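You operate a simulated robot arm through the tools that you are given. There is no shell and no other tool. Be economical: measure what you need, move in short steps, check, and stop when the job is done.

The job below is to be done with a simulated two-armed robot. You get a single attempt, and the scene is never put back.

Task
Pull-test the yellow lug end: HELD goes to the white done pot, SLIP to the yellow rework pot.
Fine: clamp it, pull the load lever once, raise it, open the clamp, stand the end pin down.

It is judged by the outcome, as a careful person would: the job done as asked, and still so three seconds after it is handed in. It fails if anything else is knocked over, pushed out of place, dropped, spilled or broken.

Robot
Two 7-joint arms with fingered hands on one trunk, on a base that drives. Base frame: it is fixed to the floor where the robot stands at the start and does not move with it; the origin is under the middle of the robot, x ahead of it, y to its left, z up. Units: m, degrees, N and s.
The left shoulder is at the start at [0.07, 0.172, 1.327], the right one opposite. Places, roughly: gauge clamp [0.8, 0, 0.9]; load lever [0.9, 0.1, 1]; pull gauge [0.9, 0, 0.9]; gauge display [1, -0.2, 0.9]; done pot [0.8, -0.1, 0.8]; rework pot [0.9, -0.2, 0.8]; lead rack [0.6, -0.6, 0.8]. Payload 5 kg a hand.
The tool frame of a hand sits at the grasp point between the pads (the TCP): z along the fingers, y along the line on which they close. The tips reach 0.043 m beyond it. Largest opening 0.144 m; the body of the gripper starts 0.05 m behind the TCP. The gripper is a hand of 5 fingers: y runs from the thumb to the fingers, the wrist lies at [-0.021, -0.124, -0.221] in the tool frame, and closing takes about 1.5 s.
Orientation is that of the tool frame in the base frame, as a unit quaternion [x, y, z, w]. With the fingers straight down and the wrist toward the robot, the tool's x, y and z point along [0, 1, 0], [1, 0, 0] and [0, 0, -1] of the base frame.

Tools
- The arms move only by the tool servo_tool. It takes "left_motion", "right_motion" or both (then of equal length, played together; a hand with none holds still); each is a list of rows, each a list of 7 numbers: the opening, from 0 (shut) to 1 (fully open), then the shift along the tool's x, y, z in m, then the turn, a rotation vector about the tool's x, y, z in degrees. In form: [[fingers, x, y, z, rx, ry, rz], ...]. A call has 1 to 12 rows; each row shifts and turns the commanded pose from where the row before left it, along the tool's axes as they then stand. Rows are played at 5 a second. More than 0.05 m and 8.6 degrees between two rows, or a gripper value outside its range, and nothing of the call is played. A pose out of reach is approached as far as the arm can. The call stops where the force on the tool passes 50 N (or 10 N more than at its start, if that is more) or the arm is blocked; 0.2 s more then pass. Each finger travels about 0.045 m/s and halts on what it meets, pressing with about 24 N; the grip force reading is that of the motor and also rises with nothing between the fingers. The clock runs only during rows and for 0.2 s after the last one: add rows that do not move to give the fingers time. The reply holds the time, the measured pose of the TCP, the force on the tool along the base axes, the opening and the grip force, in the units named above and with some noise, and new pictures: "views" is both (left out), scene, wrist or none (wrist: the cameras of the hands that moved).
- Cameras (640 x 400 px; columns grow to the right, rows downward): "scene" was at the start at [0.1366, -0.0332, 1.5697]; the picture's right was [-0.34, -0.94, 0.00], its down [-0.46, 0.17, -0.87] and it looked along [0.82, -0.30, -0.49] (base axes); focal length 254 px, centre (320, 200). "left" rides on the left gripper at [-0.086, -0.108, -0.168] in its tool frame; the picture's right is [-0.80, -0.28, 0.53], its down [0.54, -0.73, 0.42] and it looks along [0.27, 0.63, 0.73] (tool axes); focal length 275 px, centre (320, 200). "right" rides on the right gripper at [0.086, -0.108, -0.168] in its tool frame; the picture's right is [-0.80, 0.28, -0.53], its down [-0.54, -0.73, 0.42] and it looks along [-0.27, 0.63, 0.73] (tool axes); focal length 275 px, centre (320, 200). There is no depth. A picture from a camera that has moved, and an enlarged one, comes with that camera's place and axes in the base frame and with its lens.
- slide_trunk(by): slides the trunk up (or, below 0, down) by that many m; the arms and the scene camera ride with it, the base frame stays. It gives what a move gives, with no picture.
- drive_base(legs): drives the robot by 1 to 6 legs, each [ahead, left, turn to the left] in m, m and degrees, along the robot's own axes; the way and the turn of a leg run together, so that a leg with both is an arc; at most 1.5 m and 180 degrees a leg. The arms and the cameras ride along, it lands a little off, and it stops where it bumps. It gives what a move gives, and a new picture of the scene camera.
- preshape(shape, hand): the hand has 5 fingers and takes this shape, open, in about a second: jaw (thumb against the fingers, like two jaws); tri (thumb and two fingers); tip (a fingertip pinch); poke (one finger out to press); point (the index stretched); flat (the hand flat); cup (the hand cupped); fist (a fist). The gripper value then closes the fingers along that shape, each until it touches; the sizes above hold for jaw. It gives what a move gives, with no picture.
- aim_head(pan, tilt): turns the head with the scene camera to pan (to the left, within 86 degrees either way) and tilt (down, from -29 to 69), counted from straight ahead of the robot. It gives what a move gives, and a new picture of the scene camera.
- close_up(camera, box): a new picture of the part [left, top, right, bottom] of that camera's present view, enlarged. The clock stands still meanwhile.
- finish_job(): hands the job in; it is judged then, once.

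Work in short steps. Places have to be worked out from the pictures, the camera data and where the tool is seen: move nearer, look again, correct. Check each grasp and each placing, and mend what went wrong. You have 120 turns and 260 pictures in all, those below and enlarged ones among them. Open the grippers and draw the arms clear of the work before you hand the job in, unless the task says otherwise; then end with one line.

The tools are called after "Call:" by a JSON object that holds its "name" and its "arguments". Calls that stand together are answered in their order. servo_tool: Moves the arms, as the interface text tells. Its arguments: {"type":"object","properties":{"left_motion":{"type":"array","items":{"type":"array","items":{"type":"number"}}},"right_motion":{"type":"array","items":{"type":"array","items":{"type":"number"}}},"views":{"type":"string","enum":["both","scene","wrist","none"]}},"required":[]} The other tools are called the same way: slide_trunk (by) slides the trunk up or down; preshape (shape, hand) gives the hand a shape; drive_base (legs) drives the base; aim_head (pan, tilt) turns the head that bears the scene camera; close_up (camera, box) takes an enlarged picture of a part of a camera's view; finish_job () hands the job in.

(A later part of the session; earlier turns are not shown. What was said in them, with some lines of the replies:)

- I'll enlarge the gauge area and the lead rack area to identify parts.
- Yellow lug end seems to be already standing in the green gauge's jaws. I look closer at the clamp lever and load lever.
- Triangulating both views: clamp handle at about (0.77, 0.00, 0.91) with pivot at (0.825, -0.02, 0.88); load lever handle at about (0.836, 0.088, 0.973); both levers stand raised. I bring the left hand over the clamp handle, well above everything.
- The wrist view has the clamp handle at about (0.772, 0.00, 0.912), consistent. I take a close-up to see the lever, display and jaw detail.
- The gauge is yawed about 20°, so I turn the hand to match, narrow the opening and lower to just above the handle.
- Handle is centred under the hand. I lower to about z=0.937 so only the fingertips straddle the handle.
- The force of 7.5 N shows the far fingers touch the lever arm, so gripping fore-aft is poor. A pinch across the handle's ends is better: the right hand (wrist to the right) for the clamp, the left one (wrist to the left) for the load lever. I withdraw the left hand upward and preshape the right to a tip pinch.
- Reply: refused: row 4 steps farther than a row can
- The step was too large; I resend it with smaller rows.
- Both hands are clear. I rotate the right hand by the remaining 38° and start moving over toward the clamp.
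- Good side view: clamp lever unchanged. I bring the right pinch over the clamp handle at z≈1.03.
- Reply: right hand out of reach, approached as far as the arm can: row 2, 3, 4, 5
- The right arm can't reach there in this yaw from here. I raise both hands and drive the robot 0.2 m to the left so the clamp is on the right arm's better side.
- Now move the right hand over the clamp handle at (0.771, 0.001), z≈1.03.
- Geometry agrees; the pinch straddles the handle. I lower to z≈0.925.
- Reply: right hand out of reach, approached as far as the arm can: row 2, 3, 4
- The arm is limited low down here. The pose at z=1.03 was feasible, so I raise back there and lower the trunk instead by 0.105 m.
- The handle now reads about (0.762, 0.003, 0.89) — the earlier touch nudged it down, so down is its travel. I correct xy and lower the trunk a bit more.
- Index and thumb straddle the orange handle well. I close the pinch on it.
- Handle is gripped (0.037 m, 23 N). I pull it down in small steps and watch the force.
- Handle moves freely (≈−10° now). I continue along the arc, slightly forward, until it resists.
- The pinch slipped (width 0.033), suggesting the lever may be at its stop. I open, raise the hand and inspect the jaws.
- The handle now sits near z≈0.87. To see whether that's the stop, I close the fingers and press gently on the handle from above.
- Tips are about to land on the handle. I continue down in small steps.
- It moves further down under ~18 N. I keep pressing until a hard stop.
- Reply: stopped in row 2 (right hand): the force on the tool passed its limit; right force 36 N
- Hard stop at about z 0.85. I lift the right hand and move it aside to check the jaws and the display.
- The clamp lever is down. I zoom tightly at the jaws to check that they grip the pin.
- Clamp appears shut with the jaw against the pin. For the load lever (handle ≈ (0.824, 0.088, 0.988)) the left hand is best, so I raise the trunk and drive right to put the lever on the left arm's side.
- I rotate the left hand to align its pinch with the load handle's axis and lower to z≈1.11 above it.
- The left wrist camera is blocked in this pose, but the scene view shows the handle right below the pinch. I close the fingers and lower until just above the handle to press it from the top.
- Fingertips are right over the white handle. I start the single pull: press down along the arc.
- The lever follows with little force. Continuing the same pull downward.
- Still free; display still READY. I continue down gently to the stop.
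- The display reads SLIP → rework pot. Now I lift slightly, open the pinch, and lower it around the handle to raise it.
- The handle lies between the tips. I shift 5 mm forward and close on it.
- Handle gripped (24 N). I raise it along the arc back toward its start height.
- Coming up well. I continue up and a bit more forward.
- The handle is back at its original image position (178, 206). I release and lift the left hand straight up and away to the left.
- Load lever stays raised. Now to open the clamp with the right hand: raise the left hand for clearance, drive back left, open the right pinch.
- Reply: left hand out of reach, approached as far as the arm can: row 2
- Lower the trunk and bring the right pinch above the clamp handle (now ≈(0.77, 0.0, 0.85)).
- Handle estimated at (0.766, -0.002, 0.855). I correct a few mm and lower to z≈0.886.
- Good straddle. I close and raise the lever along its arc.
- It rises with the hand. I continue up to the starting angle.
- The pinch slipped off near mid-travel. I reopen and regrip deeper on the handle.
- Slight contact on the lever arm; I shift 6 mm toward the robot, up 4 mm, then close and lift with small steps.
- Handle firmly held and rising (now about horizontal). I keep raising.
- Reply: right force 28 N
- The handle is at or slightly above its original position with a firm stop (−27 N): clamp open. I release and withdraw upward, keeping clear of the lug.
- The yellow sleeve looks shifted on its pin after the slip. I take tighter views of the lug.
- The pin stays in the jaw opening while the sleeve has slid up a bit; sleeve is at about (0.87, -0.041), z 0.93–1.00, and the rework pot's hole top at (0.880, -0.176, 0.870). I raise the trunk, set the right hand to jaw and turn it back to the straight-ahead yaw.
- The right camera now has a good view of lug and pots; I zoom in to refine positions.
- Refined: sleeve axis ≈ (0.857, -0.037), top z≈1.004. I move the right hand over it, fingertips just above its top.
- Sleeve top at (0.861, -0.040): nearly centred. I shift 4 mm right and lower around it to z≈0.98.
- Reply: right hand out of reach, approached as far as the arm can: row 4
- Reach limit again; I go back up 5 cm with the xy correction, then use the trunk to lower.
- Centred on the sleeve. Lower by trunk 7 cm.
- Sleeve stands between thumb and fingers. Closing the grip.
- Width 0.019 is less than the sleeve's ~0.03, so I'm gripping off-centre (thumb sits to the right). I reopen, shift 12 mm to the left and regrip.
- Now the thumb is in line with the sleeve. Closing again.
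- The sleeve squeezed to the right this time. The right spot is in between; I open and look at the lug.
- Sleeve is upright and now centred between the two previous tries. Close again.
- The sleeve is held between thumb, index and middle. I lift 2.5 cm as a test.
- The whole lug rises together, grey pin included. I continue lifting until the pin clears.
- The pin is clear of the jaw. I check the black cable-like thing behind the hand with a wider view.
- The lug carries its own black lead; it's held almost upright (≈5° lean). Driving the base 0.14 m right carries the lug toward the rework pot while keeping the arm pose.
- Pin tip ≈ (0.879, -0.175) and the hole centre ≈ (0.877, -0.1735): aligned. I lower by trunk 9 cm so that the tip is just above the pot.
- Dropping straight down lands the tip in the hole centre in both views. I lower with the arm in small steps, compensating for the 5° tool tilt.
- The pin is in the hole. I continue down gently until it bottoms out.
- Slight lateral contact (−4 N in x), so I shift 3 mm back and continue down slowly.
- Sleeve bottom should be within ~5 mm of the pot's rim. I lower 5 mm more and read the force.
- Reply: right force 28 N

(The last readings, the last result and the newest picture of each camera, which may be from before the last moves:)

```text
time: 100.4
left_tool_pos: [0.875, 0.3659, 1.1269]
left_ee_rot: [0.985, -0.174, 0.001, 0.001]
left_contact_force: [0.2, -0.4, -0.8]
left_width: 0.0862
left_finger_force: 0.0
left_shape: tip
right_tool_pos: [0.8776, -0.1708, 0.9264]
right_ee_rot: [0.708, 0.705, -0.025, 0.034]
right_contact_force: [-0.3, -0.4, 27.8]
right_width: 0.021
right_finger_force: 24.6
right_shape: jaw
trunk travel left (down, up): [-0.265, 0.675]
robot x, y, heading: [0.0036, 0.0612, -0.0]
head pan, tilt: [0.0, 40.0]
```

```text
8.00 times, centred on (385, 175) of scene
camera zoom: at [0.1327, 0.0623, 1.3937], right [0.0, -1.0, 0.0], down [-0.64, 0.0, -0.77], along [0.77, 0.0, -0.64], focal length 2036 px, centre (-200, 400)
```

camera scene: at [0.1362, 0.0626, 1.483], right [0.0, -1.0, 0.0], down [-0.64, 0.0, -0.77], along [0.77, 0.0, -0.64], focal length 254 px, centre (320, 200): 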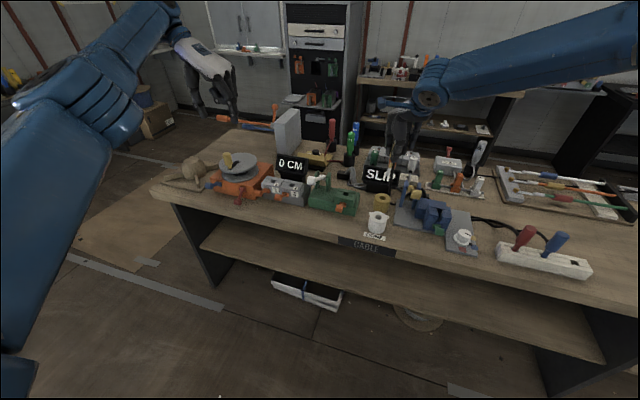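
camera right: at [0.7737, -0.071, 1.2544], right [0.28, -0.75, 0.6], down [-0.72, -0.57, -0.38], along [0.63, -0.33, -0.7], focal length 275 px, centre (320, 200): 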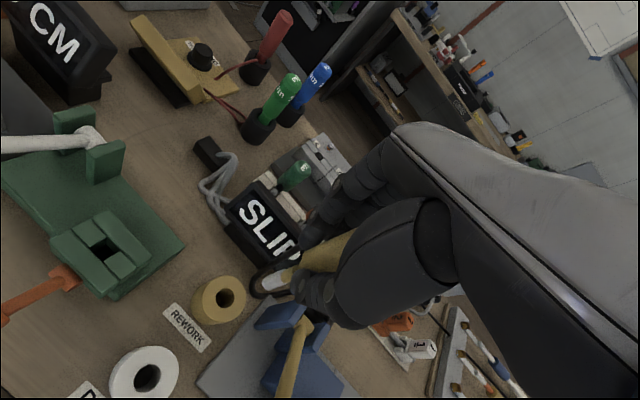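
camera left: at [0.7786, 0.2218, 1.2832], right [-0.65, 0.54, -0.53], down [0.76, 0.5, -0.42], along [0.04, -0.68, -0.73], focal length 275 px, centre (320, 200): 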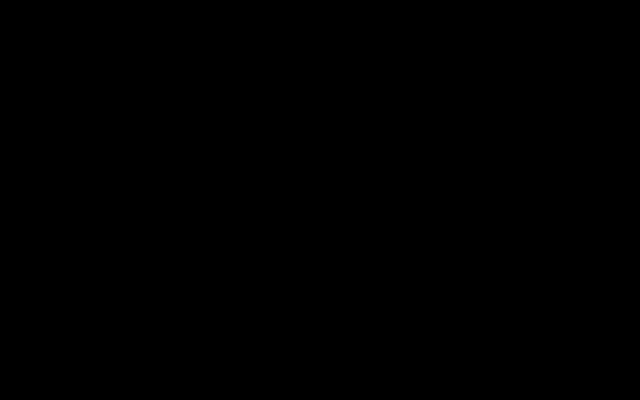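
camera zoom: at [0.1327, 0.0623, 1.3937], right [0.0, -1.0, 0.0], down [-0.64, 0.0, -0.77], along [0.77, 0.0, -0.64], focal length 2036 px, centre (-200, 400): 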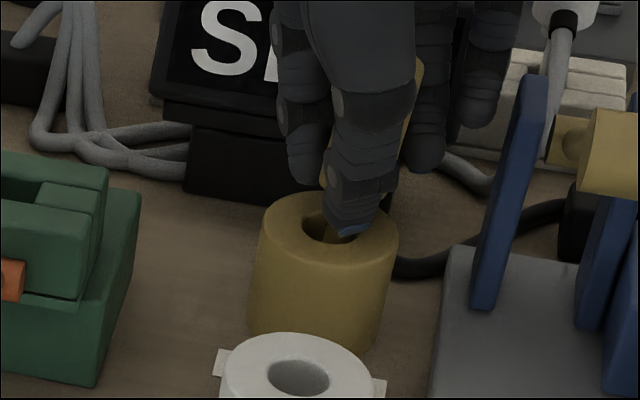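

Bottomed (28 N). I ease up 2 mm, then open gently to about 5 cm.

Call:
{"name": "servo_tool", "arguments": {"right_motion": [[0, 0, 0, -0.002, 0, 0, 0], [0.08, 0, 0, 0, 0, 0, 0], [0.14, 0, 0, 0, 0, 0, 0], [0.2, 0, 0, 0, 0, 0, 0], [0.25, 0, 0, 0, 0, 0, 0], [0.3, 0, 0, 0, 0, 0, 0], [0.34, 0, 0, 0, 0, 0, 0], [0.34, 0, 0, 0, 0, 0, 0]], "views": "none"}}

Call:
{"name": "close_up", "arguments": {"camera": "right", "box": [200, 160, 380, 320]}}

Call:
{"name": "close_up", "arguments": {"camera": "scene", "box": [350, 130, 420, 200]}}

```text
time: 102.2
left_tool_pos: [0.8776, 0.3652, 1.1241]
left_ee_rot: [0.985, -0.174, -0.001, 0.0]
left_contact_force: [-0.2, -0.5, -0.1]
left_width: 0.0864
left_finger_force: 0.1
left_shape: tip
right_tool_pos: [0.8791, -0.1714, 0.9232]
right_ee_rot: [0.708, 0.705, -0.027, 0.032]
right_contact_force: [0.5, -0.2, 0.2]
right_width: 0.0484
right_finger_force: 0.0
right_shape: jaw
trunk travel left (down, up): [-0.265, 0.675]
robot x, y, heading: [-0.001, 0.0657, 0.0]
head pan, tilt: [0.0, 40.0]
```

```text
2.50 times, centred on (290, 240) of right
camera zoom: at [0.7702, -0.0704, 1.0822], right [0.28, -0.75, 0.6], down [-0.72, -0.57, -0.38], along [0.63, -0.33, -0.7], focal length 688 px, centre (395, 100)
```

zoom: 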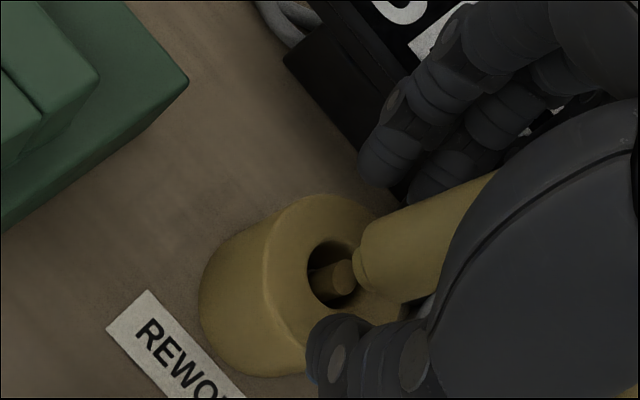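

```text
5.71 times, centred on (385, 165) of scene
camera zoom: at [0.1359, 0.0615, 1.3931], right [0.0, -1.0, 0.0], down [-0.64, 0.0, -0.77], along [0.77, 0.0, -0.64], focal length 1454 px, centre (-51, 400)
```

zoom: 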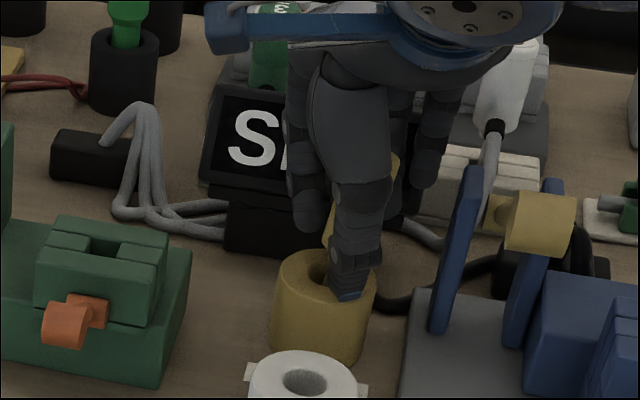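

The lug now stands in the pot free of the fingers. I open a little more and raise the hand straight up.

Call:
{"name": "servo_tool", "arguments": {"right_motion": [[0.4, 0, 0, 0, 0, 0, 0], [0.45, 0, 0, 0, 0, 0, 0], [0.45, -0.0009, 0, -0.01, 0, 0, 0], [0.45, -0.0013, 0, -0.015, 0, 0, 0], [0.45, -0.0018, 0, -0.02, 0, 0, 0], [0.45, -0.0018, 0, -0.02, 0, 0, 0]], "views": "none"}}

Call:
{"name": "close_up", "arguments": {"camera": "right", "box": [200, 160, 380, 320]}}

Call:
{"name": "close_up", "arguments": {"camera": "scene", "box": [350, 130, 420, 200]}}

```text
time: 103.6
left_tool_pos: [0.878, 0.3647, 1.1267]
left_ee_rot: [0.985, -0.174, 0.0, 0.0]
left_contact_force: [-0.1, -0.1, 0.1]
left_width: 0.0864
left_finger_force: 0.0
left_shape: tip
right_tool_pos: [0.8782, -0.1714, 0.9894]
right_ee_rot: [0.708, 0.705, -0.026, 0.033]
right_contact_force: [0.6, 0.0, -0.2]
right_width: 0.0645
right_finger_force: 0.1
right_shape: jaw
trunk travel left (down, up): [-0.265, 0.675]
robot x, y, heading: [0.0003, 0.0652, 0.2]
head pan, tilt: [0.0, 40.0]
```

```text
2.50 times, centred on (290, 240) of right
camera zoom: at [0.7691, -0.0706, 1.1485], right [0.28, -0.75, 0.6], down [-0.72, -0.57, -0.38], along [0.63, -0.33, -0.7], focal length 688 px, centre (395, 100)
```

zoom: 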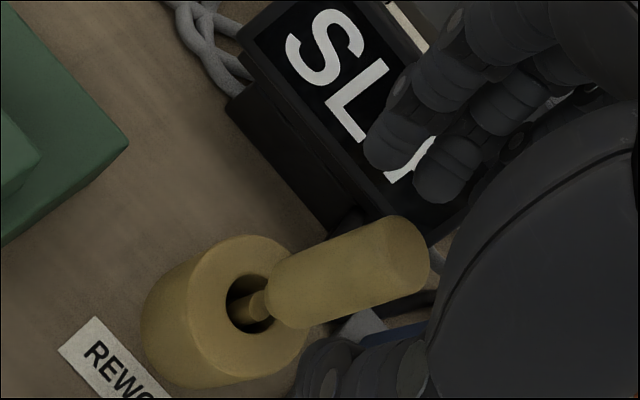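

```text
5.71 times, centred on (385, 165) of scene
camera zoom: at [0.1352, 0.0617, 1.3931], right [0.0, -1.0, 0.0], down [-0.64, 0.0, -0.77], along [0.77, 0.0, -0.64], focal length 1454 px, centre (-51, 400)
```

zoom: 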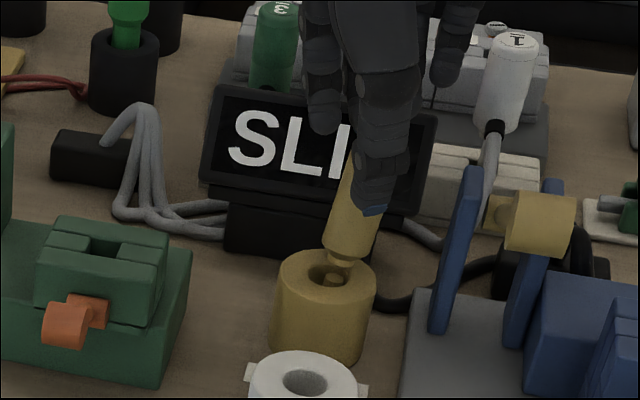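

The lug stands pin-down in the yellow rework pot. I raise the right hand well clear and pull back.

Call:
{"name": "servo_tool", "arguments": {"right_motion": [[0.45, -0.002, 0, -0.025, 0, 0, 0], [0.45, -0.003, 0, -0.03, 0, 0, 0], [0.45, -0.003, 0, -0.035, 0, 0, 0], [0.5, -0.003, 0, -0.035, 0, 0, 0], [0.6, -0.003, 0, -0.035, 0, 0, 0], [0.8, 0, -0.04, 0, 0, 0, 0], [1, 0, -0.04, 0, 0, 0, 0], [1, 0, -0.04, 0, 0, 0, 0]], "views": "both"}}

Call:
{"name": "close_up", "arguments": {"camera": "scene", "box": [280, 120, 440, 220]}}

Call:
{"name": "close_up", "arguments": {"camera": "right", "box": [160, 100, 360, 300]}}

```text
time: 105.4
left_tool_pos: [0.8766, 0.3658, 1.1267]
left_ee_rot: [0.985, -0.173, 0.001, 0.0]
left_contact_force: [-0.8, 0.5, 0.1]
left_width: 0.0864
left_finger_force: 0.1
left_shape: tip
right_tool_pos: [0.7555, -0.1718, 1.1495]
right_ee_rot: [0.708, 0.705, -0.027, 0.033]
right_contact_force: [-0.3, -0.1, -0.3]
right_width: 0.1439
right_finger_force: 0.0
right_shape: jaw
trunk travel left (down, up): [-0.265, 0.675]
robot x, y, heading: [0.0007, 0.0612, -0.1]
head pan, tilt: [0.0, 40.0]
camera scene: at [0.1343, 0.0615, 1.3933], right [0.0, -1.0, 0.0], down [-0.64, 0.0, -0.77], along [0.77, 0.0, -0.64], focal length 254 px, centre (320, 200)
camera right: at [0.6465, -0.0712, 1.3076], right [0.28, -0.75, 0.6], down [-0.72, -0.57, -0.38], along [0.63, -0.33, -0.7], focal length 275 px, centre (320, 200)
```

scene: 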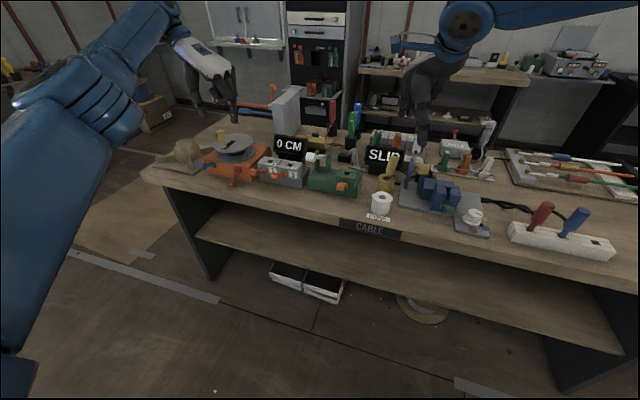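
right: 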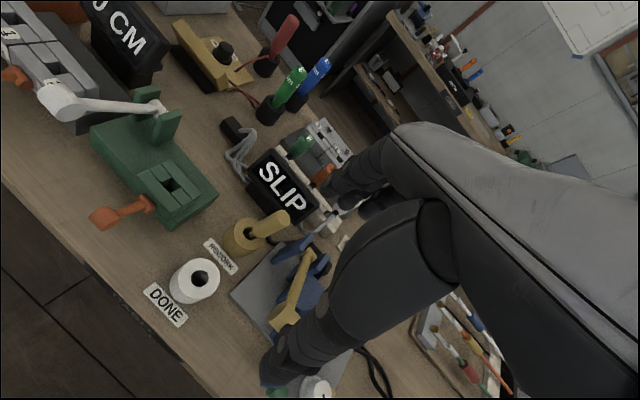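

```text
4.00 times, centred on (360, 170) of scene
camera zoom: at [0.1343, 0.0615, 1.3933], right [0.0, -1.0, 0.0], down [-0.64, 0.0, -0.77], along [0.77, 0.0, -0.64], focal length 1018 px, centre (160, 320)
```

zoom: 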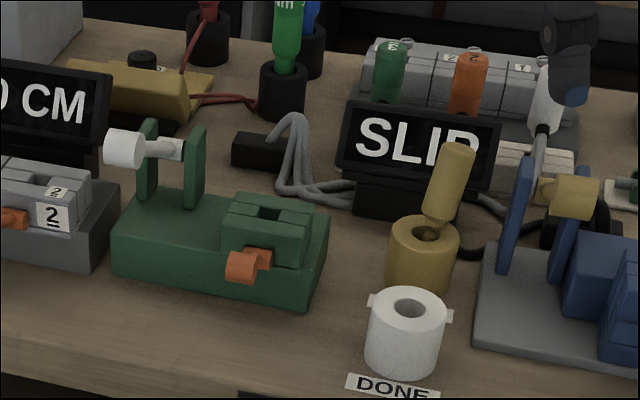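

```text
2.00 times, centred on (260, 200) of right
camera zoom: at [0.6465, -0.0712, 1.3076], right [0.28, -0.75, 0.6], down [-0.72, -0.57, -0.38], along [0.63, -0.33, -0.7], focal length 551 px, centre (440, 200)
```

zoom: 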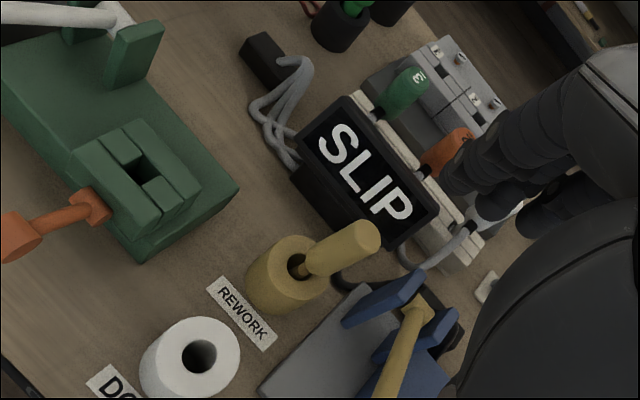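

The lug stands pin-down in the rework pot, clamp open, load lever raised, nothing else disturbed. I raise the trunk so both arms are clear, open the left hand, and check once more.

Call:
{"name": "slide_trunk", "arguments": {"by": 0.12}}

Call:
{"name": "servo_tool", "arguments": {"left_motion": [[1, 0, 0, 0, 0, 0, 0], [1, 0, 0, 0, 0, 0, 0], [1, 0, 0, 0, 0, 0, 0], [1, 0, 0, 0, 0, 0, 0], [1, 0, 0, 0, 0, 0, 0]], "views": "none"}}

Call:
{"name": "close_up", "arguments": {"camera": "scene", "box": [200, 120, 480, 240]}}

```text
time: 106.9
left_tool_pos: [0.8774, 0.3654, 1.2456]
left_ee_rot: [0.985, -0.174, 0.0, 0.0]
left_contact_force: [-0.5, 0.6, 0.6]
left_width: 0.0863
left_finger_force: 0.0
left_shape: tip
right_tool_pos: [0.7578, -0.1716, 1.2686]
right_ee_rot: [0.708, 0.705, -0.028, 0.032]
right_contact_force: [0.2, -0.9, -0.5]
right_width: 0.1438
right_finger_force: 0.0
right_shape: jaw
trunk travel left (down, up): [-0.385, 0.555]
robot x, y, heading: [0.0, 0.0654, -0.2]
head pan, tilt: [0.0, 40.0]
```

```text
time: 108.1
left_tool_pos: [0.8787, 0.3646, 1.2447]
left_ee_rot: [0.985, -0.174, 0.0, 0.0]
left_contact_force: [0.2, 0.0, -0.2]
left_width: 0.1435
left_finger_force: 0.1
left_shape: tip
right_tool_pos: [0.7577, -0.1725, 1.269]
right_ee_rot: [0.708, 0.705, -0.027, 0.032]
right_contact_force: [0.1, 0.3, -0.5]
right_width: 0.1437
right_finger_force: 0.0
right_shape: jaw
trunk travel left (down, up): [-0.385, 0.555]
robot x, y, heading: [-0.0012, 0.0613, -0.0]
head pan, tilt: [0.0, 40.0]
```

```text
2.29 times, centred on (340, 180) of scene
camera zoom: at [0.1361, 0.0614, 1.5131], right [0.0, -1.0, 0.0], down [-0.64, 0.0, -0.77], along [0.77, 0.0, -0.64], focal length 582 px, centre (274, 246)
```

zoom: 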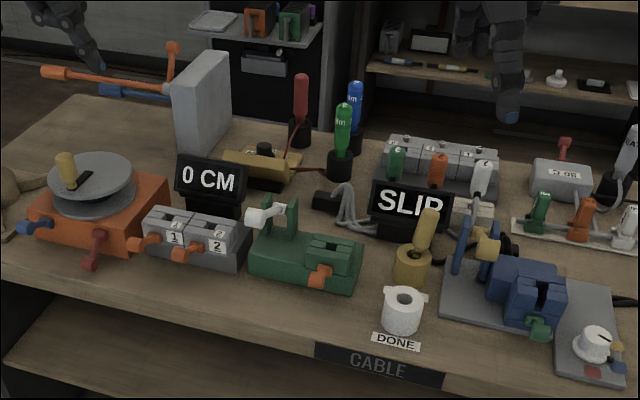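

Everything is in place and stable, so I hand the job in.

Call:
{"name": "finish_job", "arguments": {}}

```text
The job is handed in.
```

The yellow lug end tested SLIP on one pull, so it now stands pin down in the yellow rework pot, leaning slightly. The clamp is open, the load lever is raised, and both hands are open and clear.
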